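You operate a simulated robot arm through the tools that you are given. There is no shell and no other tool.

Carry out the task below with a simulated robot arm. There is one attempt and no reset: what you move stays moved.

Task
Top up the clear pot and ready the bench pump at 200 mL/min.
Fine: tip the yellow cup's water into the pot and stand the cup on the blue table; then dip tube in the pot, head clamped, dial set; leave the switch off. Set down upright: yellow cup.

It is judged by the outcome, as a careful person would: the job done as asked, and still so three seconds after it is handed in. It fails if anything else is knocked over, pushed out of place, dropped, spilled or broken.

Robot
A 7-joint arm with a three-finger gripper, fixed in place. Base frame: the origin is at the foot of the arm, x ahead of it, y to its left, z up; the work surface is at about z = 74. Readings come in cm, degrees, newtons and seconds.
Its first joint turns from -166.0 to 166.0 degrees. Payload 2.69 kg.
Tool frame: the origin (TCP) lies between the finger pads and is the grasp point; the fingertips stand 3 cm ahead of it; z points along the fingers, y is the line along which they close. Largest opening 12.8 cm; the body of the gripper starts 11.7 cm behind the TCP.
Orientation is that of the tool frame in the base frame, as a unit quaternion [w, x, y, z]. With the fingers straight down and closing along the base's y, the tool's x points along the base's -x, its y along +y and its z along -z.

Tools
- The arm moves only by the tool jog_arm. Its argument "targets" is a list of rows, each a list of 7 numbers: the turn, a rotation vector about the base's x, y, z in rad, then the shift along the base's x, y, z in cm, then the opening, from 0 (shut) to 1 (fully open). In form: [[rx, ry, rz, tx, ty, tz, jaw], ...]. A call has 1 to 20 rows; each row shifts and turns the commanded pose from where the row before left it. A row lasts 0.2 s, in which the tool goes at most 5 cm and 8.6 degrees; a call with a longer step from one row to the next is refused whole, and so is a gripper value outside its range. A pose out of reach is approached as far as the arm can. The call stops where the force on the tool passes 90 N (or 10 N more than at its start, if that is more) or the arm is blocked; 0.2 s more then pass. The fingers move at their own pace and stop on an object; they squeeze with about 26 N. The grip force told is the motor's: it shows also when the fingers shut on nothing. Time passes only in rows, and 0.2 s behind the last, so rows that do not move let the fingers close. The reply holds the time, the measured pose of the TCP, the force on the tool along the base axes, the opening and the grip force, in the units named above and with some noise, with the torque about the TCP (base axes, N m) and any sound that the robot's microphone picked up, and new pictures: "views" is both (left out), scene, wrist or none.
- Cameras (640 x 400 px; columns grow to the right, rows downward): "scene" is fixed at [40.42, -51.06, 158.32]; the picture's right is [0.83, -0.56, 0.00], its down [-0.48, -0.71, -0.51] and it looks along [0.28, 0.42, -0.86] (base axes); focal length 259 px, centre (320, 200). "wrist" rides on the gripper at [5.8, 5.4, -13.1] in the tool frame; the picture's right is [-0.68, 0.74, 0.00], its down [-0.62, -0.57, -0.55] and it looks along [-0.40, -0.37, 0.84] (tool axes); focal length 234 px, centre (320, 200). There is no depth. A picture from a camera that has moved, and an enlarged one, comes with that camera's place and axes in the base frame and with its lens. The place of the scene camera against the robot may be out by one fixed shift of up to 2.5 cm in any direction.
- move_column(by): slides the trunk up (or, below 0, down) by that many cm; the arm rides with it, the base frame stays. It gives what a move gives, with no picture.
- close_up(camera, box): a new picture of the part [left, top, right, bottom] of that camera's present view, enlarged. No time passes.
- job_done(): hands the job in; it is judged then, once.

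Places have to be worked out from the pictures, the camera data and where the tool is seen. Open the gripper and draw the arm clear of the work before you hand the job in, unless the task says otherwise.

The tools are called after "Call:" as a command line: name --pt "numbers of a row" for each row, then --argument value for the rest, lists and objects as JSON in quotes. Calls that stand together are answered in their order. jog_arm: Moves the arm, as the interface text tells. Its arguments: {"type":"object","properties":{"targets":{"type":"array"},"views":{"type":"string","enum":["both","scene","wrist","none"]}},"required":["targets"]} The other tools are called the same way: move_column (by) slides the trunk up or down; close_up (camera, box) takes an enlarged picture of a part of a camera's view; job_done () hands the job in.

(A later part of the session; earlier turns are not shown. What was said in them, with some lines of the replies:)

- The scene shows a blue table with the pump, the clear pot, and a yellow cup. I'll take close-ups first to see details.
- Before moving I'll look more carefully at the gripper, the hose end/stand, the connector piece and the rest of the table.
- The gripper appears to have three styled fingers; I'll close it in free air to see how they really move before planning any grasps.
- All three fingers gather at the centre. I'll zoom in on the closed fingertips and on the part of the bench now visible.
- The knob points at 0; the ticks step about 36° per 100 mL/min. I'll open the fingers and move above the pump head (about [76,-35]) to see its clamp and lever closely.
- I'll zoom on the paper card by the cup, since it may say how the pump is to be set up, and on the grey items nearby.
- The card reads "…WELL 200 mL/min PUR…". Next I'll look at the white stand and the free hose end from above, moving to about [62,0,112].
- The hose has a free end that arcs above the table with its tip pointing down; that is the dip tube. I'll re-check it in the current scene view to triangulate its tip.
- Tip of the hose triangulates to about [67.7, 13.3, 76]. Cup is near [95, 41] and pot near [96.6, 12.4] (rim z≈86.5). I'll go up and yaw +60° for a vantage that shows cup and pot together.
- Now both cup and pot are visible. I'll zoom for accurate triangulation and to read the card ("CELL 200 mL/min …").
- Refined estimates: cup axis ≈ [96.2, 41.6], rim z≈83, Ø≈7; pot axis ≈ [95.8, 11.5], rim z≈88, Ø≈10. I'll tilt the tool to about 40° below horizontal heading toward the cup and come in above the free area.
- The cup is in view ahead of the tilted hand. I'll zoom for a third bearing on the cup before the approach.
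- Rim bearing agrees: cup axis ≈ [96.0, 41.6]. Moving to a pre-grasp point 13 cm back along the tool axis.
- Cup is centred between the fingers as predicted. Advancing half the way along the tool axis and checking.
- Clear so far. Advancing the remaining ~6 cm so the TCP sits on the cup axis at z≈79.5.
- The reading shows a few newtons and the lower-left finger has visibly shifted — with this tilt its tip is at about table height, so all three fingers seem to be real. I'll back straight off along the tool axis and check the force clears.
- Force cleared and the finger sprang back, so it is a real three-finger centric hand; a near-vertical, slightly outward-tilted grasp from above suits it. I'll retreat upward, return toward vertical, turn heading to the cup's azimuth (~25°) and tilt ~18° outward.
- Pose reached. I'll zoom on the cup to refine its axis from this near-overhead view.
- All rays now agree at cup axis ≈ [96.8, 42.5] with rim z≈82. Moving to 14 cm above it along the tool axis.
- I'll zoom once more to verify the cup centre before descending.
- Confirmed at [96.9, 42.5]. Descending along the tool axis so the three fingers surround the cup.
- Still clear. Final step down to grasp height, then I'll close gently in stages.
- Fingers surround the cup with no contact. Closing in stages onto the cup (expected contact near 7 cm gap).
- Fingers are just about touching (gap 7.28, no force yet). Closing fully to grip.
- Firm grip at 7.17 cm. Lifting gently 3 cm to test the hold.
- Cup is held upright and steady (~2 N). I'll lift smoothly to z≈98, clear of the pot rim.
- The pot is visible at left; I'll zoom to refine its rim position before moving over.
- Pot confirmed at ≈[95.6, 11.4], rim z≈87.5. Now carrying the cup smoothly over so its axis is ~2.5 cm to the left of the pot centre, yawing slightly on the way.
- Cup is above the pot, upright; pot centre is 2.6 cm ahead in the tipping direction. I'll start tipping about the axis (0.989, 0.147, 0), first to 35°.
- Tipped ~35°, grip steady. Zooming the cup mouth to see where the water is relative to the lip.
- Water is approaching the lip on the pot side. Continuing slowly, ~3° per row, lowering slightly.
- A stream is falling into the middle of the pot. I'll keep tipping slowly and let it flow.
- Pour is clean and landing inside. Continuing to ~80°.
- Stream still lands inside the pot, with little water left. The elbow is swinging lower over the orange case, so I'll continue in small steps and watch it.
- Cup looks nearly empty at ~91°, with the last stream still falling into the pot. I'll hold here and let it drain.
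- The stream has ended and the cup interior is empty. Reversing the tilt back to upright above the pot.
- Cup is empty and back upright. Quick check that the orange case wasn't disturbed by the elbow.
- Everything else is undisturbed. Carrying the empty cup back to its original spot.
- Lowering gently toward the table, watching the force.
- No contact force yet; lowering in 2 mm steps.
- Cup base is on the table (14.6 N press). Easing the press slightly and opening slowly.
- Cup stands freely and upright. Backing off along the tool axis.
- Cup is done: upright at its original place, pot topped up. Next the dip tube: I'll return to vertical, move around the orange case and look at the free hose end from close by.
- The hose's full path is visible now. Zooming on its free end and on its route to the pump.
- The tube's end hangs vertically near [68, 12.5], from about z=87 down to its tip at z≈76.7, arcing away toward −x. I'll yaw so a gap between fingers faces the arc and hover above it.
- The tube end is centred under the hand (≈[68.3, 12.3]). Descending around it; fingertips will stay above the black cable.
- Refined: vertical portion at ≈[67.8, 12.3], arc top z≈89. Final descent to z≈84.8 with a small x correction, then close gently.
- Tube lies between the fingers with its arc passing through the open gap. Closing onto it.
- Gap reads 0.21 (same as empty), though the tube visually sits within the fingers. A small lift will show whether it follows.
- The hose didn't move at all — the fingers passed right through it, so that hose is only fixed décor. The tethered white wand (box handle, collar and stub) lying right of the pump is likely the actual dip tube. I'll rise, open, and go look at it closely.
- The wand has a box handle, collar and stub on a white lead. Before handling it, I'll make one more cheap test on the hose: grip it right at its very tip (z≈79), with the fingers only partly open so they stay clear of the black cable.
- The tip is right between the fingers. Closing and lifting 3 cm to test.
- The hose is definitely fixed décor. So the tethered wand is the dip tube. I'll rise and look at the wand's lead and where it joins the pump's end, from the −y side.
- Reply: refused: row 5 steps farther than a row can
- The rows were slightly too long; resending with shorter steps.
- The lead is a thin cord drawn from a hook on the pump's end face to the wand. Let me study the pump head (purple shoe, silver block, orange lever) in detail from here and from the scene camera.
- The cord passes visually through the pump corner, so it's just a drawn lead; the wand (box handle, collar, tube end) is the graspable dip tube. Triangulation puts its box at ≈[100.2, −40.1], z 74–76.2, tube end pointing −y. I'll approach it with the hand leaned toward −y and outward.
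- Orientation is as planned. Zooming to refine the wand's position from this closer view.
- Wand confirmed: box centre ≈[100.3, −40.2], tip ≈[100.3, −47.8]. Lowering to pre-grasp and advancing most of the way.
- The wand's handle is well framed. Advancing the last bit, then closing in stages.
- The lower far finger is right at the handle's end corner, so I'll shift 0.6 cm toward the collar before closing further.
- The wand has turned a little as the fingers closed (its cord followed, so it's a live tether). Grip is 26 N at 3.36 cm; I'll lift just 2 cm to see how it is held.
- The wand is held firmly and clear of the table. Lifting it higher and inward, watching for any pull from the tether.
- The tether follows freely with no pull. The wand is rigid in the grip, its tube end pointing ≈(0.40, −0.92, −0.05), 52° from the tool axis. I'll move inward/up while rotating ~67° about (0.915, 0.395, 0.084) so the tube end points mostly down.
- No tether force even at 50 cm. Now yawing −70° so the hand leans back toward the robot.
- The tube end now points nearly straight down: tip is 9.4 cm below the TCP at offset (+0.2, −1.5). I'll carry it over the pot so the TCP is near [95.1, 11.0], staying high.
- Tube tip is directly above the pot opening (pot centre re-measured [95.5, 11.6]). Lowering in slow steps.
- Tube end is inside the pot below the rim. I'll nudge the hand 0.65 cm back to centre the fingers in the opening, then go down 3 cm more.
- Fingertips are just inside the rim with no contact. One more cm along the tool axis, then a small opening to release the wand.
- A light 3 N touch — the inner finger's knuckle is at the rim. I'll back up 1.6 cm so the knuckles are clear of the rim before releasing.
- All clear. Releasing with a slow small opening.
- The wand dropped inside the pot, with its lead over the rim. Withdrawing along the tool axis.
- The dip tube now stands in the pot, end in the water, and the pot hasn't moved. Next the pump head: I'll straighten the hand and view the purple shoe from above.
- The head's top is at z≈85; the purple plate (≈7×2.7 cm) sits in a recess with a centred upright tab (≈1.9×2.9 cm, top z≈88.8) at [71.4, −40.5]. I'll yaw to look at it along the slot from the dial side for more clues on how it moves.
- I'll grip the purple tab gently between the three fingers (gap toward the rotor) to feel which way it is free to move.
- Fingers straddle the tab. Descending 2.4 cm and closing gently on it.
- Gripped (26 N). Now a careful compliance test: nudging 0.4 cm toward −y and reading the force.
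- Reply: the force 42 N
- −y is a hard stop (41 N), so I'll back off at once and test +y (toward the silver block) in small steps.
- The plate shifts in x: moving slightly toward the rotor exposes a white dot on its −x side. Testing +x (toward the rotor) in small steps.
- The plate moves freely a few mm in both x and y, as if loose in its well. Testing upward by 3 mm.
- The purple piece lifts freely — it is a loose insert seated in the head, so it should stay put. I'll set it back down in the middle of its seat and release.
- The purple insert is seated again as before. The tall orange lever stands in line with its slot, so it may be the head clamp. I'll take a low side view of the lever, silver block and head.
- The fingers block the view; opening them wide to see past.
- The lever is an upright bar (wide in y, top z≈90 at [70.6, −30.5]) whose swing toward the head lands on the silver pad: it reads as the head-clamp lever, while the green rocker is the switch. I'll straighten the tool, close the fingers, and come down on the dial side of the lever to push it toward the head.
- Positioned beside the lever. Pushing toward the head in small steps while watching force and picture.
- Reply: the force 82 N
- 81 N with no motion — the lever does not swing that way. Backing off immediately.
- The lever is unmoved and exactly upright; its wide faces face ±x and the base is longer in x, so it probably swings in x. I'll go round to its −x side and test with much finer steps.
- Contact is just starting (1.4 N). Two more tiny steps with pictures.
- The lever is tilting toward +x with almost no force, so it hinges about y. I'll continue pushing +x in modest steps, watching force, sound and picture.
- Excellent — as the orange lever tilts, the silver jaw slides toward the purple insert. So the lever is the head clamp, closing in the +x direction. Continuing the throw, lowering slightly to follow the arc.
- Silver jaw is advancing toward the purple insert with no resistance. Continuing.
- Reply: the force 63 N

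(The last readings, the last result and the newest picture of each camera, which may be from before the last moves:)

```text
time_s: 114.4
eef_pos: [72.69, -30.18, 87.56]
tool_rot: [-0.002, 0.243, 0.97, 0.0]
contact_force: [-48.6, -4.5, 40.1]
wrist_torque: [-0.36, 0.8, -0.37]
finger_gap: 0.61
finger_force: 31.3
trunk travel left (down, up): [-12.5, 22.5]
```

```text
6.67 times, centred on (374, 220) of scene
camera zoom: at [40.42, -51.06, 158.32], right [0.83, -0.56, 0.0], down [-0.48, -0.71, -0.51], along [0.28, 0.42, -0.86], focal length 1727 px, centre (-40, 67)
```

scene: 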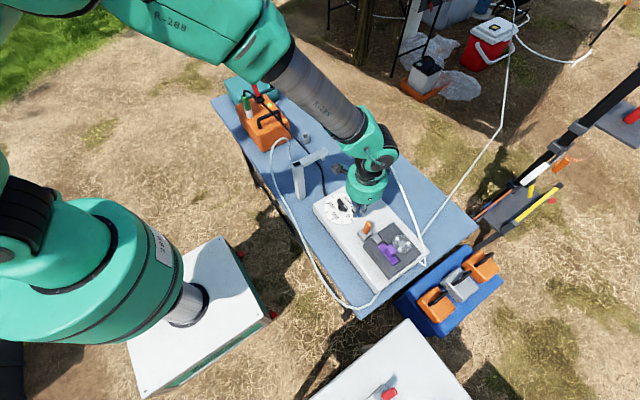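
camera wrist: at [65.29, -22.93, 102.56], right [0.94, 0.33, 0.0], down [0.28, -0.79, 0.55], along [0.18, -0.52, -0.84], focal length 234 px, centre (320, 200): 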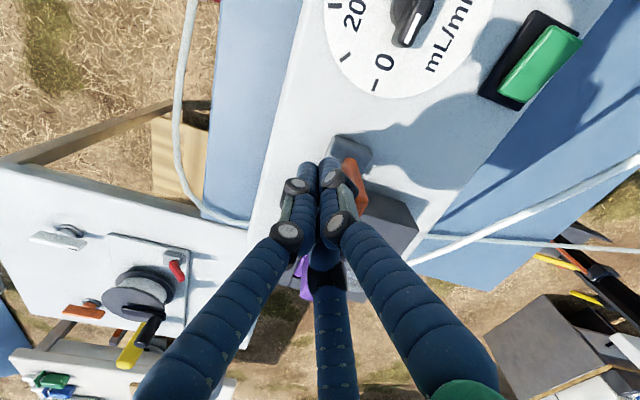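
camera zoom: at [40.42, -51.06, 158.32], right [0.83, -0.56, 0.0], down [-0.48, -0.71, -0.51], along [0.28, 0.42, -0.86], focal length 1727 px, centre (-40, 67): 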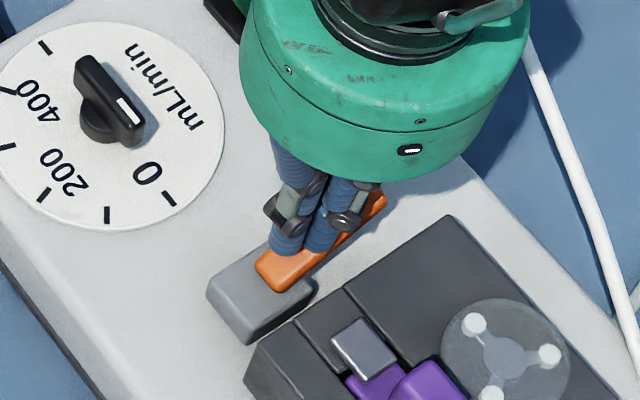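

Force rose to ~60 N, so the lever has reached a stop. Backing off and checking whether the lever and jaw stay where they are.

Call:
jog_arm --pt "0 0 0 -0.3 0 0.4 0" --pt "0 0 0 -0.5 0 1.0 0" --pt "0 0 0 -0.5 0.5 2 0" --pt "0 0 0 -0.5 2 3 0" --pt "0 0 0 0 3 3 0.3" --views "both"

Call:
close_up --camera "wrist" --box '[230, 120, 410, 260]'

Call:
close_up --camera "scene" --box '[344, 200, 424, 260]'

```text
time_s: 115.6
eef_pos: [71.35, -24.73, 96.57]
tool_rot: [-0.002, 0.242, 0.97, -0.001]
contact_force: [-0.2, -0.7, -0.3]
wrist_torque: [0.05, -0.03, 0.02]
finger_gap: 3.85
finger_force: 0.1
trunk travel left (down, up): [-12.5, 22.5]
camera wrist: at [68.72, -17.35, 109.81], right [0.94, 0.33, 0.0], down [0.28, -0.79, 0.55], along [0.18, -0.52, -0.84], focal length 234 px, centre (320, 200)
```

scene: 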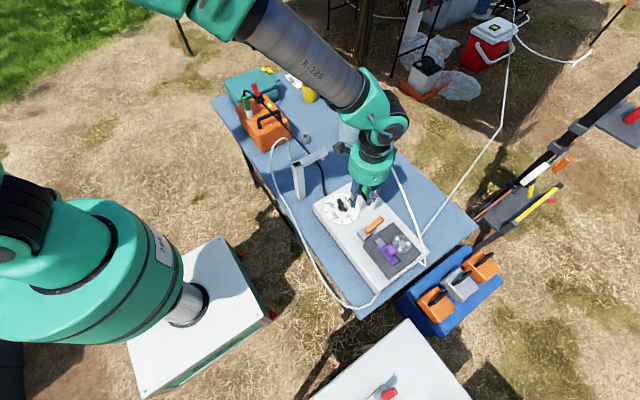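
wrist: 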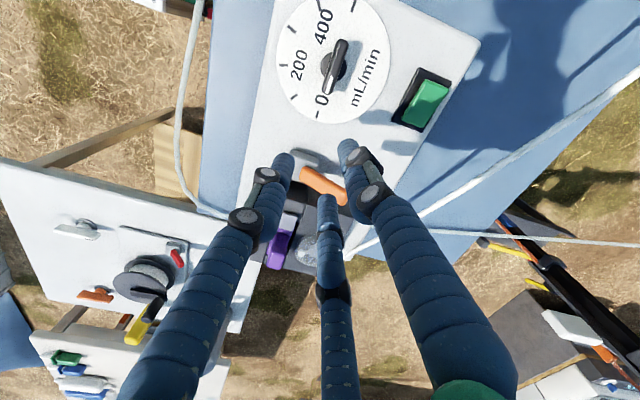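

```text
2.86 times, centred on (320, 190) of wrist
camera zoom: at [68.72, -17.35, 109.81], right [0.94, 0.33, 0.0], down [0.28, -0.79, 0.55], along [0.18, -0.52, -0.84], focal length 669 px, centre (320, 229)
```

zoom: 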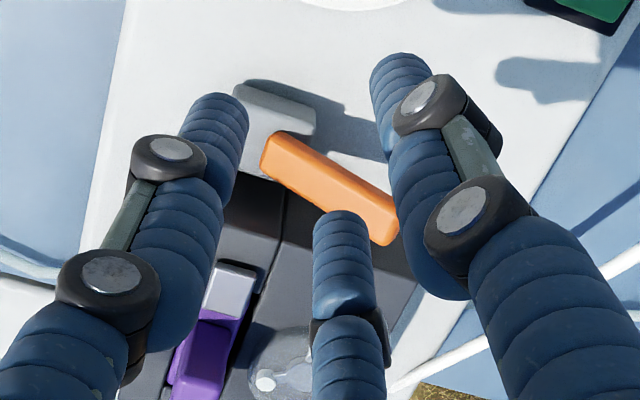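

```text
6.67 times, centred on (384, 230) of scene
camera zoom: at [40.42, -51.06, 158.32], right [0.83, -0.56, 0.0], down [-0.48, -0.71, -0.51], along [0.28, 0.42, -0.86], focal length 1727 px, centre (-107, 0)
```

zoom: 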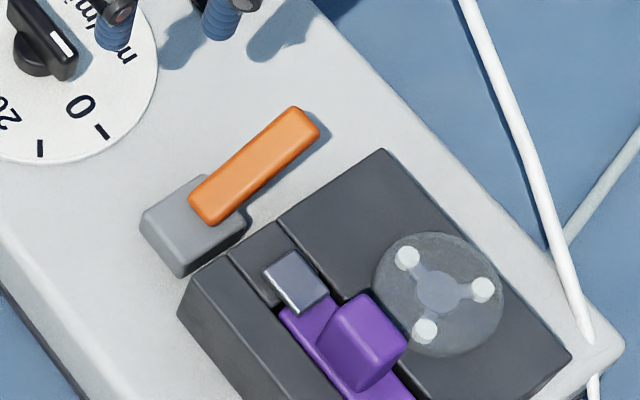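

The lever stays over (~45°) and the silver jaw has closed onto the purple insert. Let me check the insert's fit at both ends and the lever's angle more closely.

Call:
close_up --camera "scene" --box '[360, 220, 424, 280]'

Call:
close_up --camera "scene" --box '[364, 228, 404, 258]'

Call:
close_up --camera "wrist" --box '[260, 190, 320, 280]'

```text
6.67 times, centred on (392, 250) of scene
camera zoom: at [40.42, -51.06, 158.32], right [0.83, -0.56, 0.0], down [-0.48, -0.71, -0.51], along [0.28, 0.42, -0.86], focal length 1727 px, centre (-160, -133)
```

zoom: 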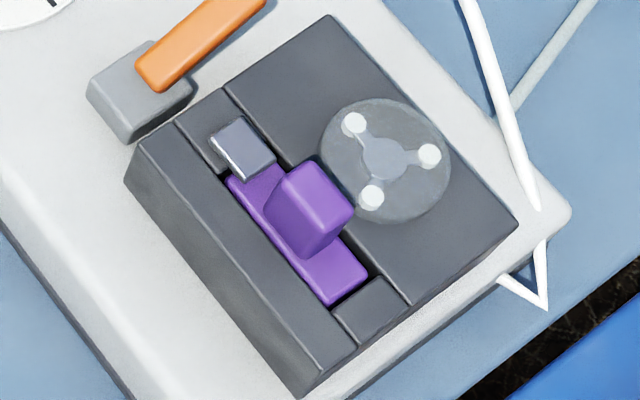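

```text
13.33 times, centred on (384, 243) of scene
camera zoom: at [40.42, -51.06, 158.32], right [0.83, -0.56, 0.0], down [-0.48, -0.71, -0.51], along [0.28, 0.42, -0.86], focal length 3453 px, centre (-533, -373)
```

zoom: 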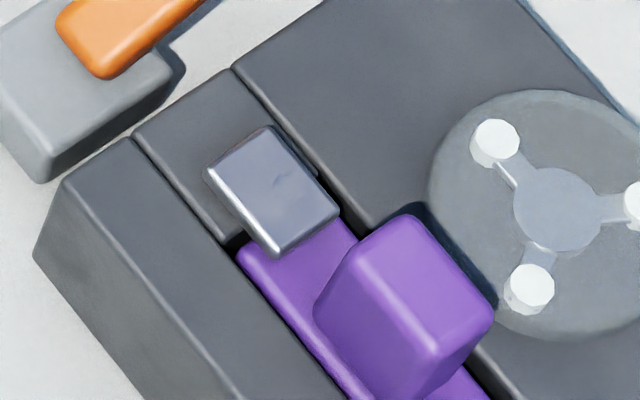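

```text
4.44 times, centred on (290, 235) of wrist
camera zoom: at [68.72, -17.35, 109.81], right [0.94, 0.33, 0.0], down [0.28, -0.79, 0.55], along [0.18, -0.52, -0.84], focal length 1041 px, centre (453, 44)
```

zoom: 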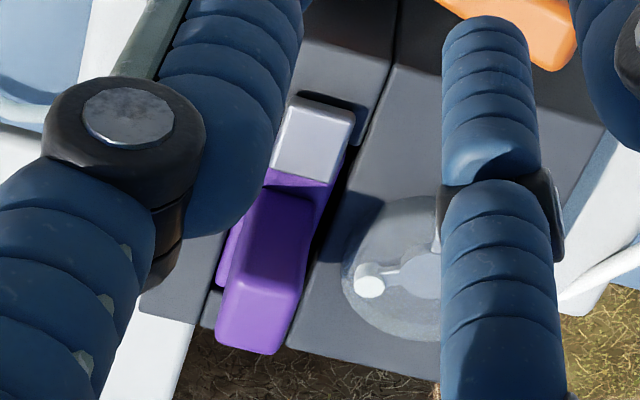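

The silver bolt has slid over the end of the purple insert — the head is clamped and the lever is at its stop. Next the dial; zooming on it for geometry.

Call:
close_up --camera "wrist" --box '[262, 0, 406, 130]'

Call:
close_up --camera "scene" --box '[320, 185, 384, 235]'

```text
3.08 times, centred on (334, 65) of wrist
camera zoom: at [68.72, -17.35, 109.81], right [0.94, 0.33, 0.0], down [0.28, -0.79, 0.55], along [0.18, -0.52, -0.84], focal length 720 px, centre (277, 615)
```

zoom: 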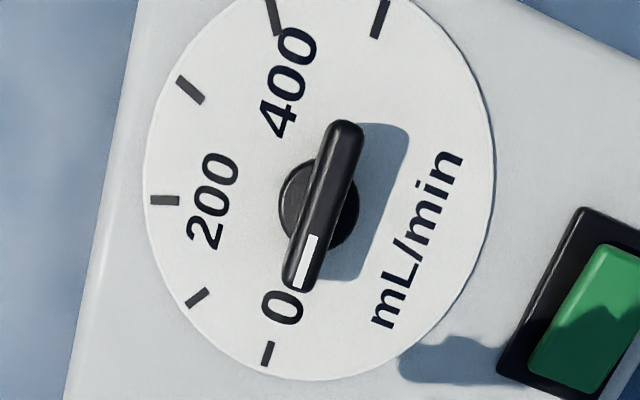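

```text
8.00 times, centred on (352, 210) of scene
camera zoom: at [40.42, -51.06, 158.32], right [0.83, -0.56, 0.0], down [-0.48, -0.71, -0.51], along [0.28, 0.42, -0.86], focal length 2072 px, centre (64, 120)
```

zoom: 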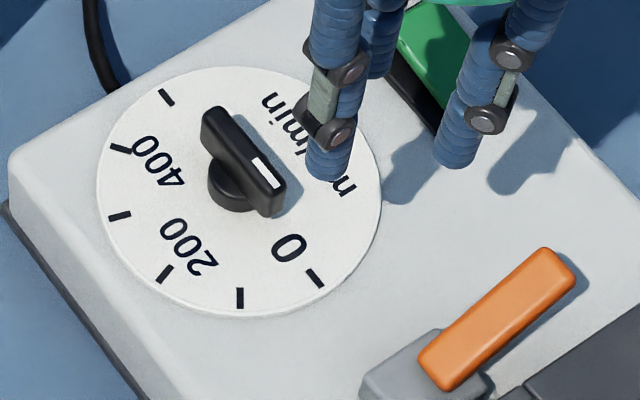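

The dial resolves cleanly: centre ≈[70.6, −18.6], ticks every 36° from 0 at −y (−90°) clockwise, so 200 is at −162°. The knob bar lies along y, top z≈83. I'll yaw to 90° above it so the fingers can close across the bar.

Call:
jog_arm --pt "0 0 0.147 0 1 0.3 0.4" --pt "0 0 0.147 0 1 0.3 0.4" --pt "0 0 0.147 -0.1 1 0 0.4" --pt "0 0 0.147 -0.1 1 0 0.4" --pt "0 0 0.147 -0.1 1 0 0.4" --pt "0 0 0.147 -0.1 1 0 0.4" --pt "0 0 0.147 0 0.1 0 0.4" --pt "0 0 0.147 0 0 0 0.4" --pt "0 0 0.147 0 0 0 0.4" --pt "0 0 0.147 0 0 0 0.4" --pt "0 0 0.147 0 0 0 0.4" --pt "0 0 0.147 0 0 0 0.4" --pt "0 0 0.147 0 0 0 0.4" --pt "0 0 0.15 0 0 0 0.4" --pt "0 0 0 0 0 0 0.4" --views "both"

Call:
close_up --camera "wrist" --box '[220, 60, 420, 220]'

```text
time_s: 118.8
eef_pos: [70.83, -18.65, 97.31]
tool_rot: [0.001, 0.708, -0.706, 0.002]
contact_force: [0.6, -0.1, 0.0]
wrist_torque: [0.02, -0.01, -0.01]
finger_gap: 5.13
finger_force: 0.0
trunk travel left (down, up): [-12.5, 22.5]
camera wrist: at [65.54, -24.55, 110.48], right [-0.74, 0.67, 0.0], down [0.56, 0.62, 0.55], along [0.37, 0.4, -0.84], focal length 234 px, centre (320, 200)
```

scene: 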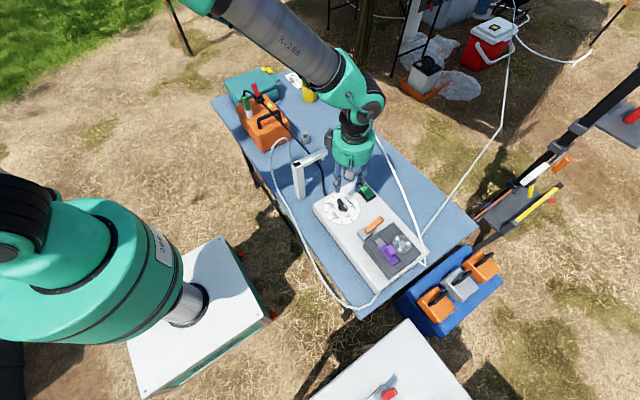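
wrist: 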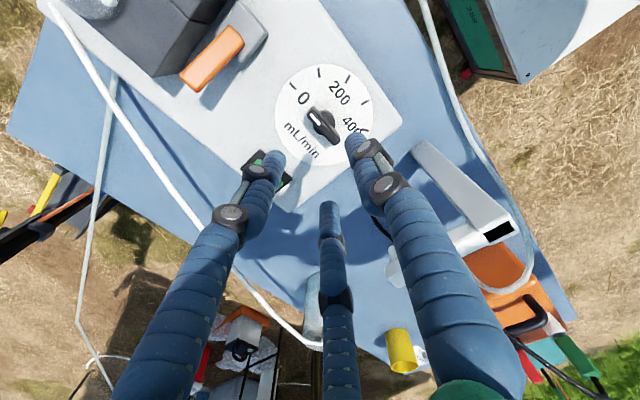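

```text
2.50 times, centred on (320, 140) of wrist
camera zoom: at [65.54, -24.55, 110.48], right [-0.74, 0.67, 0.0], down [0.56, 0.62, 0.55], along [0.37, 0.4, -0.84], focal length 585 px, centre (320, 350)
```

zoom: 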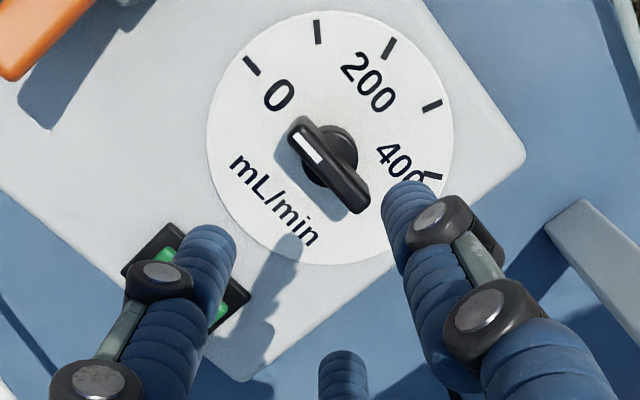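

Knob bar centre confirmed at [70.5, −18.6], pointing −y (0). Descending so the fingertips straddle the bar just above the dial face.

Call:
jog_arm --pt "0 0 0 0.05 0.03 -3.5 0.4" --pt "0 0 0 0.05 0 -3.5 0.4" --pt "0 0 0 0 0 -3 0.4" --pt "0 0 0 0 0 -2 0.4" --pt "0 0 0 0 0 -1.2 0.4" --pt "0 0 0 0 0 0 0.4" --views "wrist"

Call:
close_up --camera "wrist" --box '[220, 90, 420, 250]'

Call:
close_up --camera "scene" --box '[310, 170, 390, 230]'

```text
time_s: 120.2
eef_pos: [70.92, -18.72, 84.08]
tool_rot: [0.001, 0.707, -0.707, 0.002]
contact_force: [1.3, 0.5, 0.5]
wrist_torque: [0.02, 0.0, 0.0]
finger_gap: 5.12
finger_force: 0.1
trunk travel left (down, up): [-12.5, 22.5]
camera wrist: at [65.61, -24.58, 97.36], right [-0.74, 0.68, 0.0], down [0.56, 0.62, 0.55], along [0.37, 0.4, -0.84], focal length 234 px, centre (320, 200)
```

wrist: 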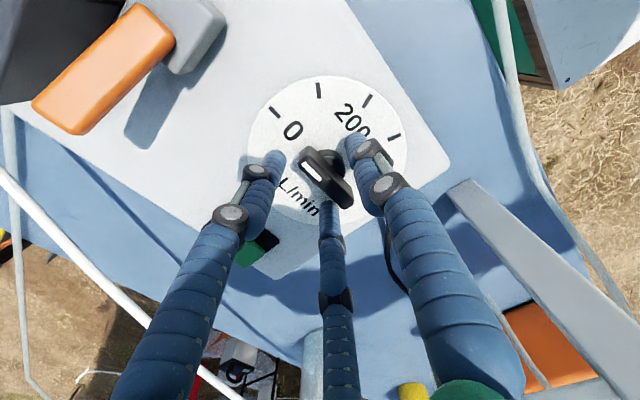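

```text
2.50 times, centred on (320, 170) of wrist
camera zoom: at [65.61, -24.58, 97.36], right [-0.74, 0.68, 0.0], down [0.56, 0.62, 0.55], along [0.37, 0.4, -0.84], focal length 585 px, centre (320, 275)
```

zoom: 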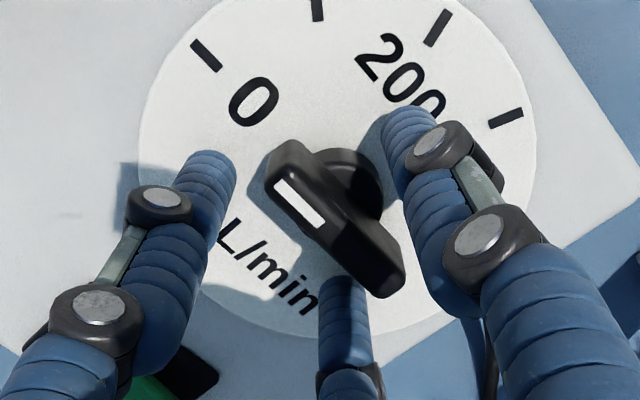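

```text
6.67 times, centred on (350, 200) of scene
camera zoom: at [40.42, -51.06, 158.32], right [0.83, -0.56, 0.0], down [-0.48, -0.71, -0.51], along [0.28, 0.42, -0.86], focal length 1727 px, centre (120, 200)
```

zoom: 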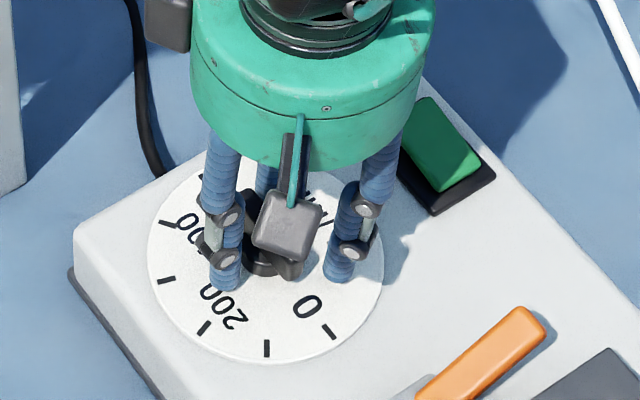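

Bar is centred between the fingers. Closing in steps and checking for unbalanced force.

Call:
jog_arm --pt "0 0 0 0 0 -0.2 0.3" --pt "0 0 0 0 0 0 0.22" --pt "0 0 0 0 0 0 0.17" --pt "0 0 0 0 0 0 0.12" --pt "0 0 0 0 0 0 0.12" --views "wrist"

Call:
close_up --camera "wrist" --box '[220, 90, 420, 250]'

```text
time_s: 121.4
eef_pos: [70.88, -18.67, 83.99]
tool_rot: [0.001, 0.708, -0.706, 0.002]
contact_force: [3.8, 1.8, -1.5]
wrist_torque: [0.02, -0.12, -0.04]
finger_gap: 2.09
finger_force: 45.5
trunk travel left (down, up): [-12.5, 22.5]
camera wrist: at [65.6, -24.56, 97.17], right [-0.74, 0.68, 0.0], down [0.56, 0.62, 0.55], along [0.37, 0.4, -0.84], focal length 234 px, centre (320, 200)
```

wrist: 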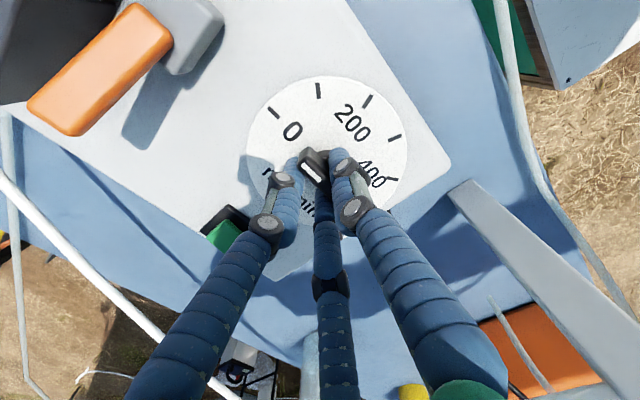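

```text
2.50 times, centred on (320, 170) of wrist
camera zoom: at [65.6, -24.56, 97.17], right [-0.74, 0.68, 0.0], down [0.56, 0.62, 0.55], along [0.37, 0.4, -0.84], focal length 585 px, centre (320, 275)
```

zoom: 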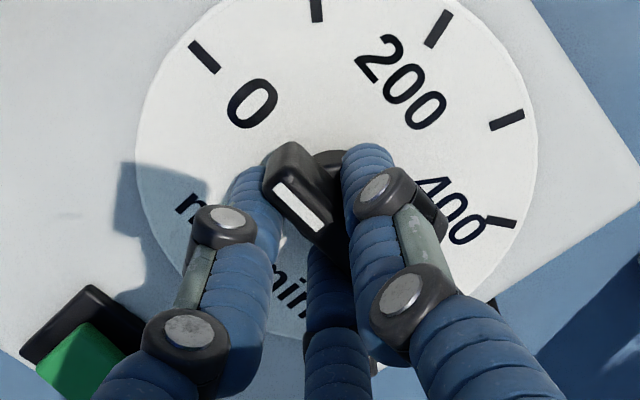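

Firm, balanced grip. Turning clockwise 24° first (orbiting the TCP about the dial axis), then checking.

Call:
jog_arm --pt "0 0 -0.1396 -0.003 -0.046 0 0.12" --pt "0 0 -0.1396 -0.01 -0.045 0 0.12" --pt "0 0 -0.1396 -0.016 -0.043 0 0.12" --pt "0 0 0 0 0 0 0.12" --views "wrist"

Call:
close_up --camera "wrist" --box '[220, 90, 420, 250]'

```text
time_s: 122.4
eef_pos: [70.73, -18.79, 83.88]
tool_rot: [-0.001, -0.545, 0.839, -0.001]
contact_force: [-8.7, -10.2, 7.0]
wrist_torque: [-0.46, 0.39, 0.07]
finger_gap: 2.06
finger_force: 45.1
trunk travel left (down, up): [-12.5, 22.5]
camera wrist: at [63.59, -22.03, 97.17], right [-0.4, 0.92, 0.0], down [0.77, 0.33, 0.55], along [0.5, 0.21, -0.84], focal length 234 px, centre (320, 200)
```

wrist: 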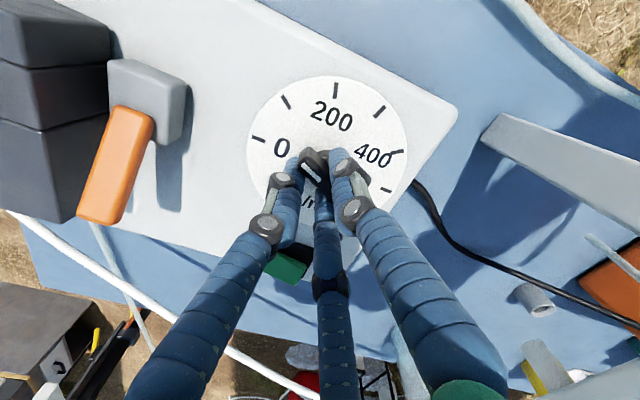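

```text
2.50 times, centred on (320, 170) of wrist
camera zoom: at [63.59, -22.03, 97.17], right [-0.4, 0.92, 0.0], down [0.77, 0.33, 0.55], along [0.5, 0.21, -0.84], focal length 585 px, centre (320, 275)
```

zoom: 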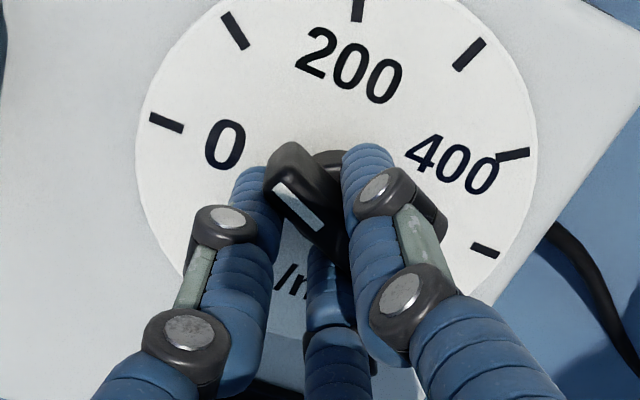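

The knob turns with the hand. Relieving the small side load and continuing to 48°.

Call:
jog_arm --pt "0 0 -0.1396 -0.07 -0.1 0.05 0.12" --pt "0 0 -0.1396 -0.027 -0.037 0 0.12" --pt "0 0 -0.1396 -0.032 -0.033 0 0.12" --pt "0 0 0 0 0 0 0.12" --views "wrist"

Call:
close_up --camera "wrist" --box '[220, 90, 420, 250]'

```text
time_s: 123.4
eef_pos: [70.6, -19.12, 84.03]
tool_rot: [-0.002, -0.359, 0.934, 0.0]
contact_force: [-12.5, 0.7, 1.5]
wrist_torque: [0.13, 0.2, 0.08]
finger_gap: 2.05
finger_force: 45.1
trunk travel left (down, up): [-12.5, 22.5]
camera wrist: at [62.8, -18.92, 97.18], right [0.01, 1.0, 0.0], down [0.84, -0.01, 0.55], along [0.55, -0.01, -0.84], focal length 234 px, centre (320, 200)
```

wrist: 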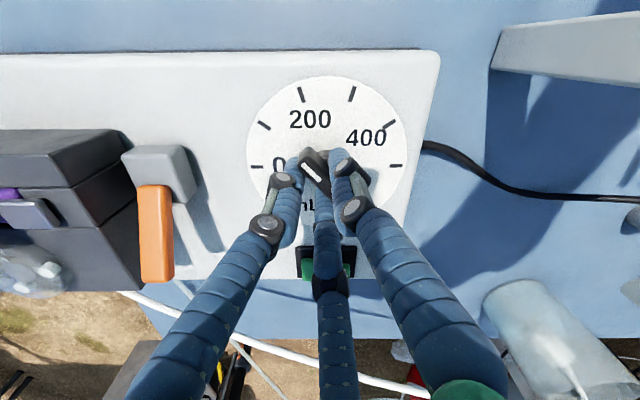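

```text
2.50 times, centred on (320, 170) of wrist
camera zoom: at [62.8, -18.92, 97.18], right [0.01, 1.0, 0.0], down [0.84, -0.01, 0.55], along [0.55, -0.01, -0.84], focal length 585 px, centre (320, 275)
```

zoom: 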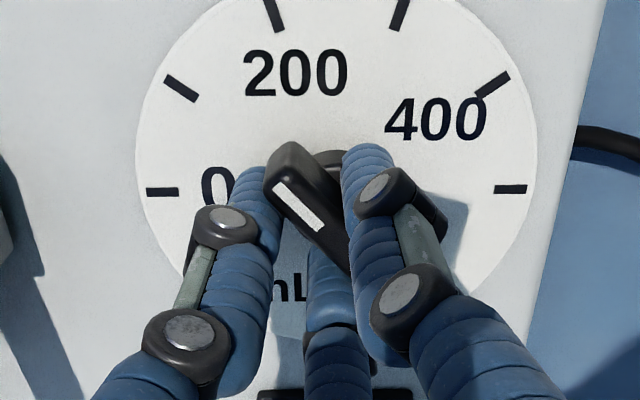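

Call:
jog_arm --pt "0 0 -0.1396 -0.12 -0.01 0 0.12" --pt "0 0 -0.1396 -0.04 -0.015 0 0.12" --pt "0 0 -0.1396 -0.043 -0.01 0 0.12" --pt "0 0 0 0 0 0 0.12" --views "wrist"

Call:
close_up --camera "wrist" --box '[220, 90, 420, 250]'

```text
time_s: 124.4
eef_pos: [70.4, -19.1, 83.98]
tool_rot: [-0.003, -0.156, 0.988, 0.0]
contact_force: [-23.8, -8.7, 6.6]
wrist_torque: [-0.15, 0.81, 0.11]
finger_gap: 2.06
finger_force: 45.5
trunk travel left (down, up): [-12.5, 22.5]
camera wrist: at [63.31, -15.73, 97.17], right [0.42, 0.91, 0.0], down [0.76, -0.35, 0.55], along [0.49, -0.23, -0.84], focal length 234 px, centre (320, 200)
```

wrist: 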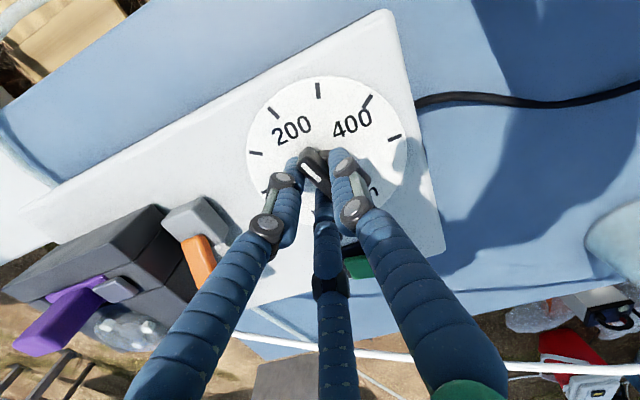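

```text
2.50 times, centred on (320, 170) of wrist
camera zoom: at [63.31, -15.73, 97.17], right [0.42, 0.91, 0.0], down [0.76, -0.35, 0.55], along [0.49, -0.23, -0.84], focal length 585 px, centre (320, 275)
```

zoom: 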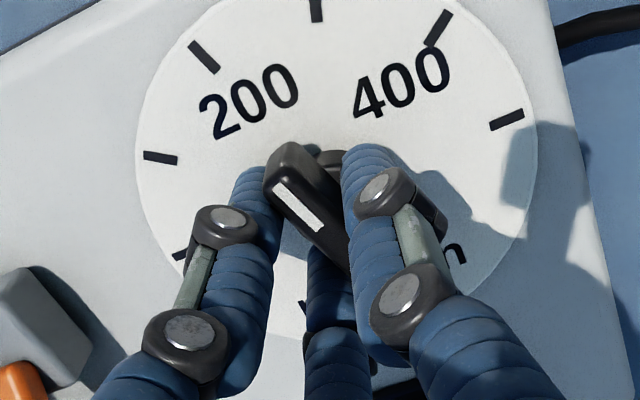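

The pointer is now in line with the 200 tick (ψ turned exactly 72°). Relieving the side load, then opening gently.

Call:
jog_arm --pt "0 0 0 -0.12 -0.05 0.04 0.12" --pt "0 0 0 0 0 0 0.12" --views "none"

```text
time_s: 125.0
eef_pos: [70.52, -19.0, 84.04]
tool_rot: [-0.002, -0.156, 0.988, -0.001]
contact_force: [-11.9, 1.6, -5.7]
wrist_torque: [0.19, 0.18, 0.08]
finger_gap: 2.05
finger_force: 44.9
trunk travel left (down, up): [-12.5, 22.5]
```

Call:
jog_arm --pt "0 0 0 -0.06 0 0 0.14" --pt "0 0 0 0 0 0 0.17" --pt "0 0 0 0 0 0 0.2" --pt "0 0 0 0 0 0 0.28" --pt "0 0 0 0 0 0 0.4" --pt "0 0 0 0 0 2 0.4" --pt "0 0 0 0 0 3 0.4" --pt "0 0 0 0 0 4 0.5" --pt "0 0 0 0 0 4 1" --views "both"

Call:
close_up --camera "wrist" --box '[230, 60, 410, 200]'

Call:
close_up --camera "scene" --box '[310, 180, 438, 280]'

```text
time_s: 127.0
eef_pos: [70.31, -19.05, 96.92]
tool_rot: [-0.002, -0.156, 0.988, 0.0]
contact_force: [-0.1, -0.2, -0.4]
wrist_torque: [0.01, 0.01, 0.02]
finger_gap: 12.81
finger_force: 0.0
trunk travel left (down, up): [-12.5, 22.5]
camera wrist: at [63.15, -15.83, 110.17], right [0.41, 0.91, 0.0], down [0.76, -0.35, 0.55], along [0.49, -0.23, -0.84], focal length 234 px, centre (320, 200)
```

scene: 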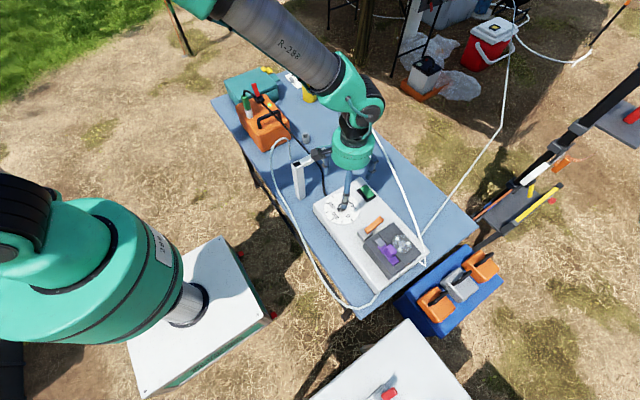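
wrist: 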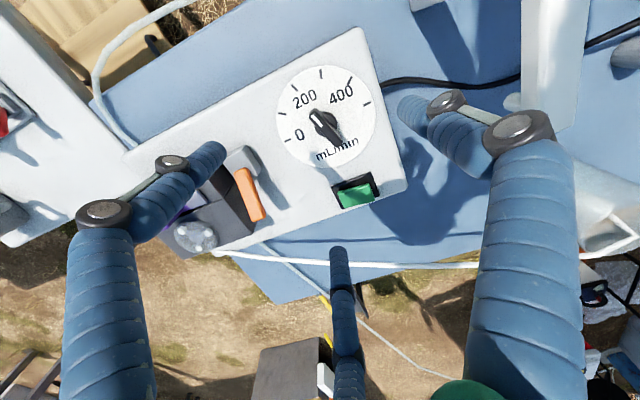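

```text
2.86 times, centred on (320, 130) of wrist
camera zoom: at [63.15, -15.83, 110.17], right [0.41, 0.91, 0.0], down [0.76, -0.35, 0.55], along [0.49, -0.23, -0.84], focal length 669 px, centre (320, 400)
```

zoom: 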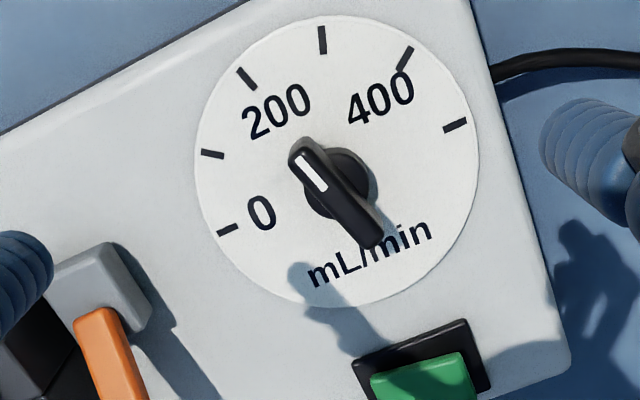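

```text
4.00 times, centred on (374, 230) of scene
camera zoom: at [40.42, -51.06, 158.32], right [0.83, -0.56, 0.0], down [-0.48, -0.71, -0.51], along [0.28, 0.42, -0.86], focal length 1036 px, centre (104, 80)
```

zoom: 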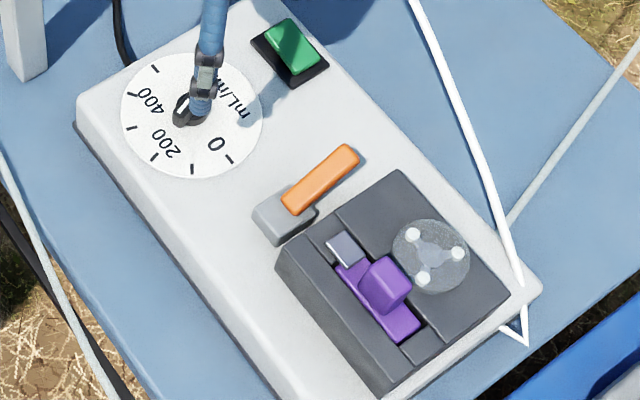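

Everything released cleanly. I'll zoom tightly on the knob to verify the pointer angle against the 200 tick.

Call:
close_up --camera "wrist" --box '[276, 62, 380, 172]'

Call:
close_up --camera "wrist" --box '[300, 98, 350, 148]'

```text
3.64 times, centred on (328, 117) of wrist
camera zoom: at [63.15, -15.83, 110.17], right [0.41, 0.91, 0.0], down [0.76, -0.35, 0.55], along [0.49, -0.23, -0.84], focal length 852 px, centre (291, 502)
```

zoom: 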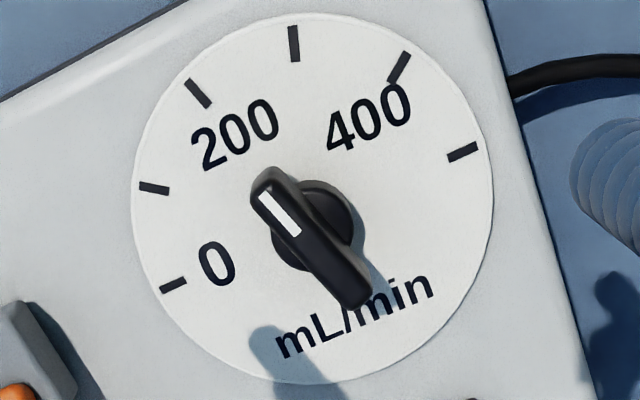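

```text
8.00 times, centred on (325, 123) of wrist
camera zoom: at [63.15, -15.83, 110.17], right [0.41, 0.91, 0.0], down [0.76, -0.35, 0.55], along [0.49, -0.23, -0.84], focal length 1873 px, centre (280, 816)
```

zoom: 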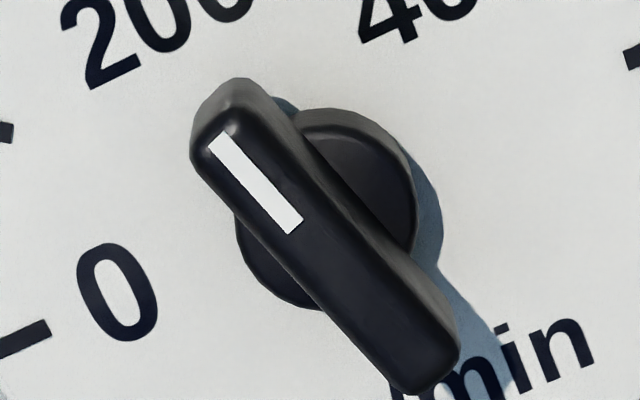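

The white mark's axis measures 198.3° against 198.5° for the 200 tick — dial is set at 200. Now I'll recheck the clamp lever and rocker from a better angle.

Call:
jog_arm --pt "0 0 0 -1 -2 1.5 1" --pt "0 0 0 -1 -2 1.5 1" --pt "0 0 0 -1 -2 0 1" --pt "0 0 0 -1 -2 0 1" --pt "0 0 0 0 0 0 1" --views "both"

Call:
close_up --camera "wrist" --box '[200, 90, 400, 240]'

Call:
close_up --camera "scene" --box '[346, 180, 426, 260]'

```text
time_s: 128.2
eef_pos: [66.28, -27.03, 100.13]
tool_rot: [-0.002, -0.157, 0.988, -0.001]
contact_force: [0.8, -0.2, 1.4]
wrist_torque: [0.05, -0.01, 0.01]
finger_gap: 12.81
finger_force: 0.2
trunk travel left (down, up): [-12.5, 22.5]
camera wrist: at [59.15, -23.83, 113.3], right [0.41, 0.91, 0.0], down [0.76, -0.35, 0.55], along [0.5, -0.23, -0.84], focal length 234 px, centre (320, 200)
```

scene: 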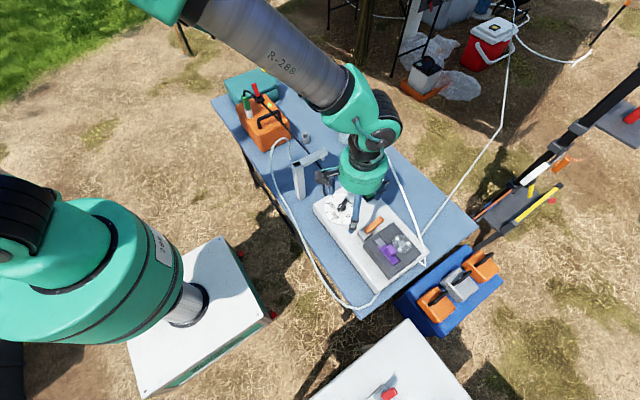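
wrist: 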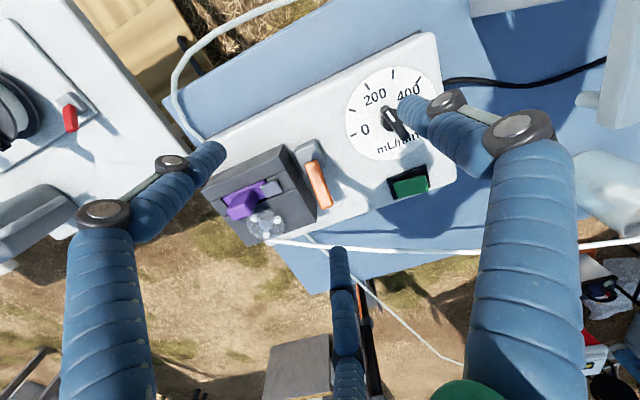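

```text
2.67 times, centred on (300, 165) of wrist
camera zoom: at [59.15, -23.83, 113.3], right [0.41, 0.91, 0.0], down [0.76, -0.35, 0.55], along [0.5, -0.23, -0.84], focal length 624 px, centre (373, 293)
```

zoom: 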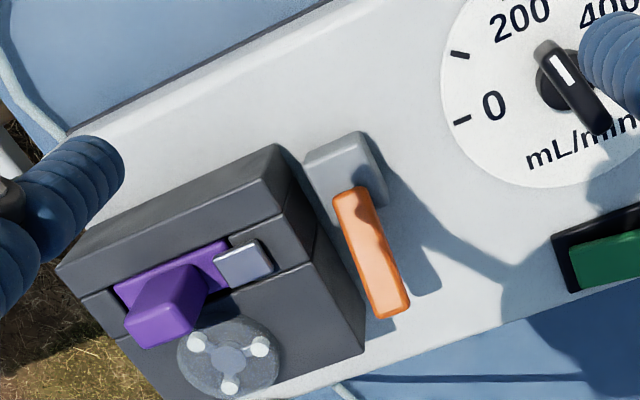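

```text
5.00 times, centred on (386, 220) of scene
camera zoom: at [40.42, -51.06, 158.32], right [0.83, -0.56, 0.0], down [-0.48, -0.71, -0.51], along [0.28, 0.42, -0.86], focal length 1295 px, centre (-10, 100)
```

zoom: 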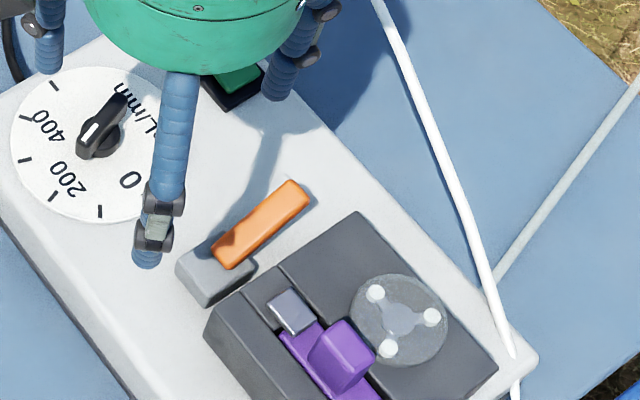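

Lever tip is at about [76.7, −30.7, 85.6], i.e. thrown ~60° to its stop, jaw over the insert, rocker untouched. Raising the arm clear of the work with the gripper open.

Call:
jog_arm --pt "0 0 0 0 0 4 1" --pt "0 0 0 0 0 4.5 1" --pt "0 0 0 0 0 4.5 1" --pt "0 0 0 0 0 4.5 1" --pt "0 0 0 -3 0 4 1" --pt "0 0 0 -4 0 2 1" --pt "0 0 0 -4.5 0 1 1" --pt "0 0 0 -4.5 0 0 1" --pt "0 0 0 -4 0 0 1" --pt "0 0 0 0 0 0 1" --views "both"

Call:
close_up --camera "scene" --box '[200, 50, 480, 320]'

Call:
close_up --camera "scene" --box '[308, 90, 388, 150]'

Call:
close_up --camera "scene" --box '[310, 180, 438, 280]'

```text
time_s: 130.4
eef_pos: [46.42, -26.95, 124.54]
tool_rot: [-0.002, -0.157, 0.988, -0.001]
contact_force: [-1.1, 0.8, 0.6]
wrist_torque: [-0.01, -0.08, -0.01]
finger_gap: 12.8
finger_force: 0.0
trunk travel left (down, up): [-12.5, 22.5]
camera wrist: at [39.19, -23.73, 137.71], right [0.41, 0.91, 0.0], down [0.76, -0.35, 0.55], along [0.5, -0.23, -0.84], focal length 234 px, centre (320, 200)
```

scene: 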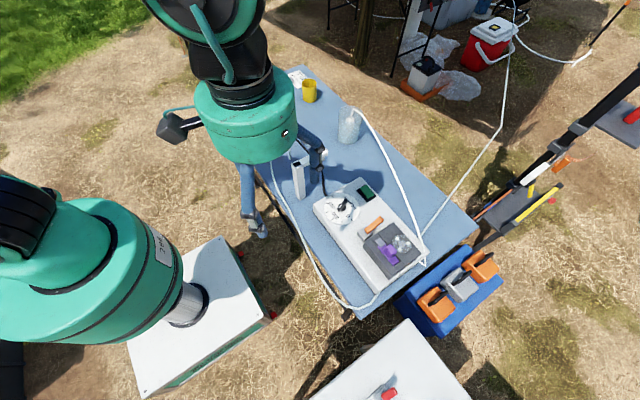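
wrist: 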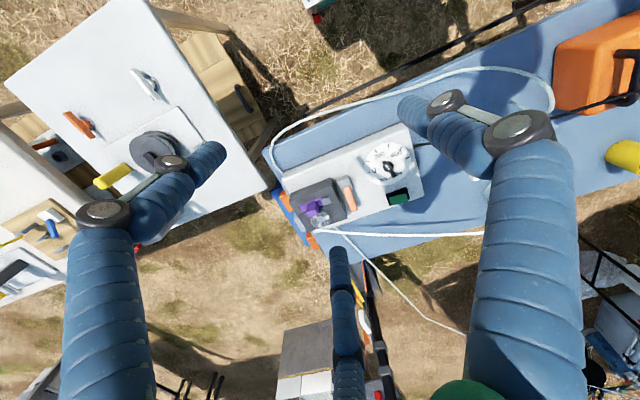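

```text
1.48 times, centred on (340, 185) of scene
camera zoom: at [40.42, -51.06, 158.32], right [0.83, -0.56, 0.0], down [-0.48, -0.71, -0.51], along [0.28, 0.42, -0.86], focal length 384 px, centre (290, 222)
```

zoom: 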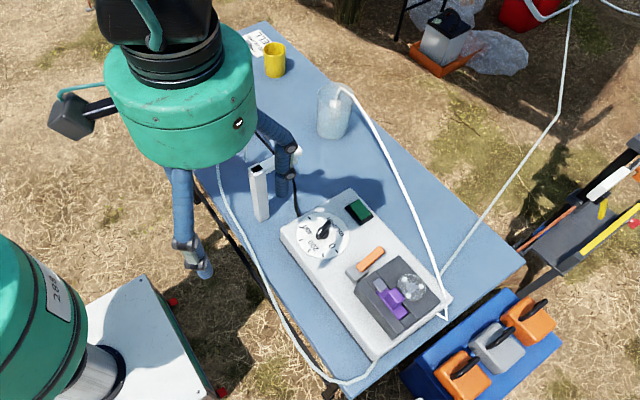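

```text
6.67 times, centred on (348, 120) of scene
camera zoom: at [40.42, -51.06, 158.32], right [0.83, -0.56, 0.0], down [-0.48, -0.71, -0.51], along [0.28, 0.42, -0.86], focal length 1727 px, centre (133, 733)
```

zoom: 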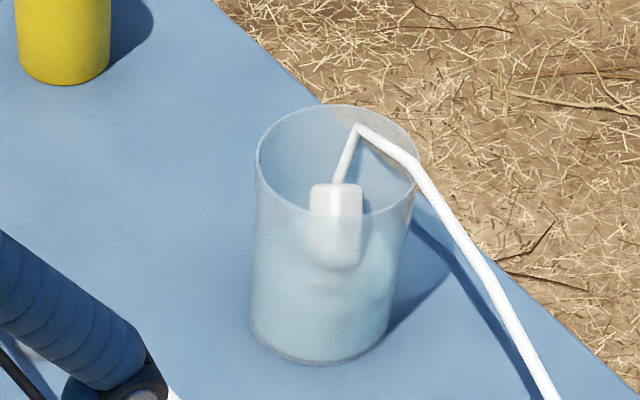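

```text
4.00 times, centred on (374, 230) of scene
camera zoom: at [40.42, -51.06, 158.32], right [0.83, -0.56, 0.0], down [-0.48, -0.71, -0.51], along [0.28, 0.42, -0.86], focal length 1036 px, centre (104, 80)
```

zoom: 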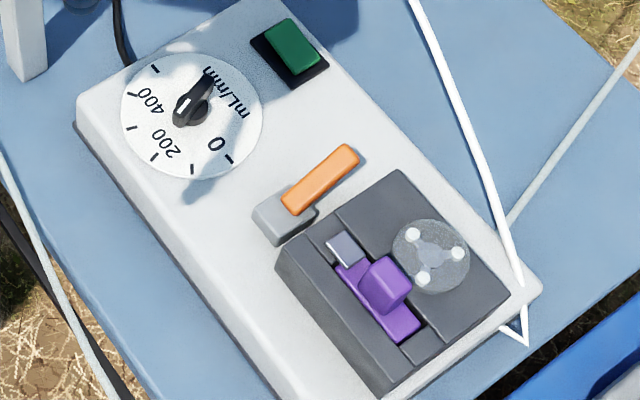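

Final check: cup upright on the table, pot topped up with the dip tube standing in it, jaw clamped over the insert, dial on 200, rocker untouched, arm clear and gripper open. Handing in.

Call:
job_done

```text
The job is handed in.
```

The job is handed in: the pot is topped up and the pump is set for 200 mL/min with its switch untouched. I judged everything below from the camera pictures and force readings; I have no result from the judging.

- **Cup:** I poured the yellow cup's water into the clear pot and saw no spill. The cup is back upright on the blue table where it started.
- **Dip tube:** The grey hose at the left of the table turned out to be fixed, so I used the white wand on the pump's lead. I took it to be the dip tube. It stands in the pot, tube end in the water. I let it drop the last few centimetres, and the pot did not move.
- **Head:** The orange lever is thrown to its stop, about 60°. The silver jaw has slid over the end of the purple insert, and I take that as clamped.
- **Dial:** The pointer lines up with the 200 tick, to within about half a degree.
- **Switch:** I took the green rocker to be the switch and never touched it.

While working out the clamp, I gripped the loose purple insert, shifted it a few millimetres and put it back. I also pushed the lever the wrong way once, at about 80 N. Nothing appeared to move or break.
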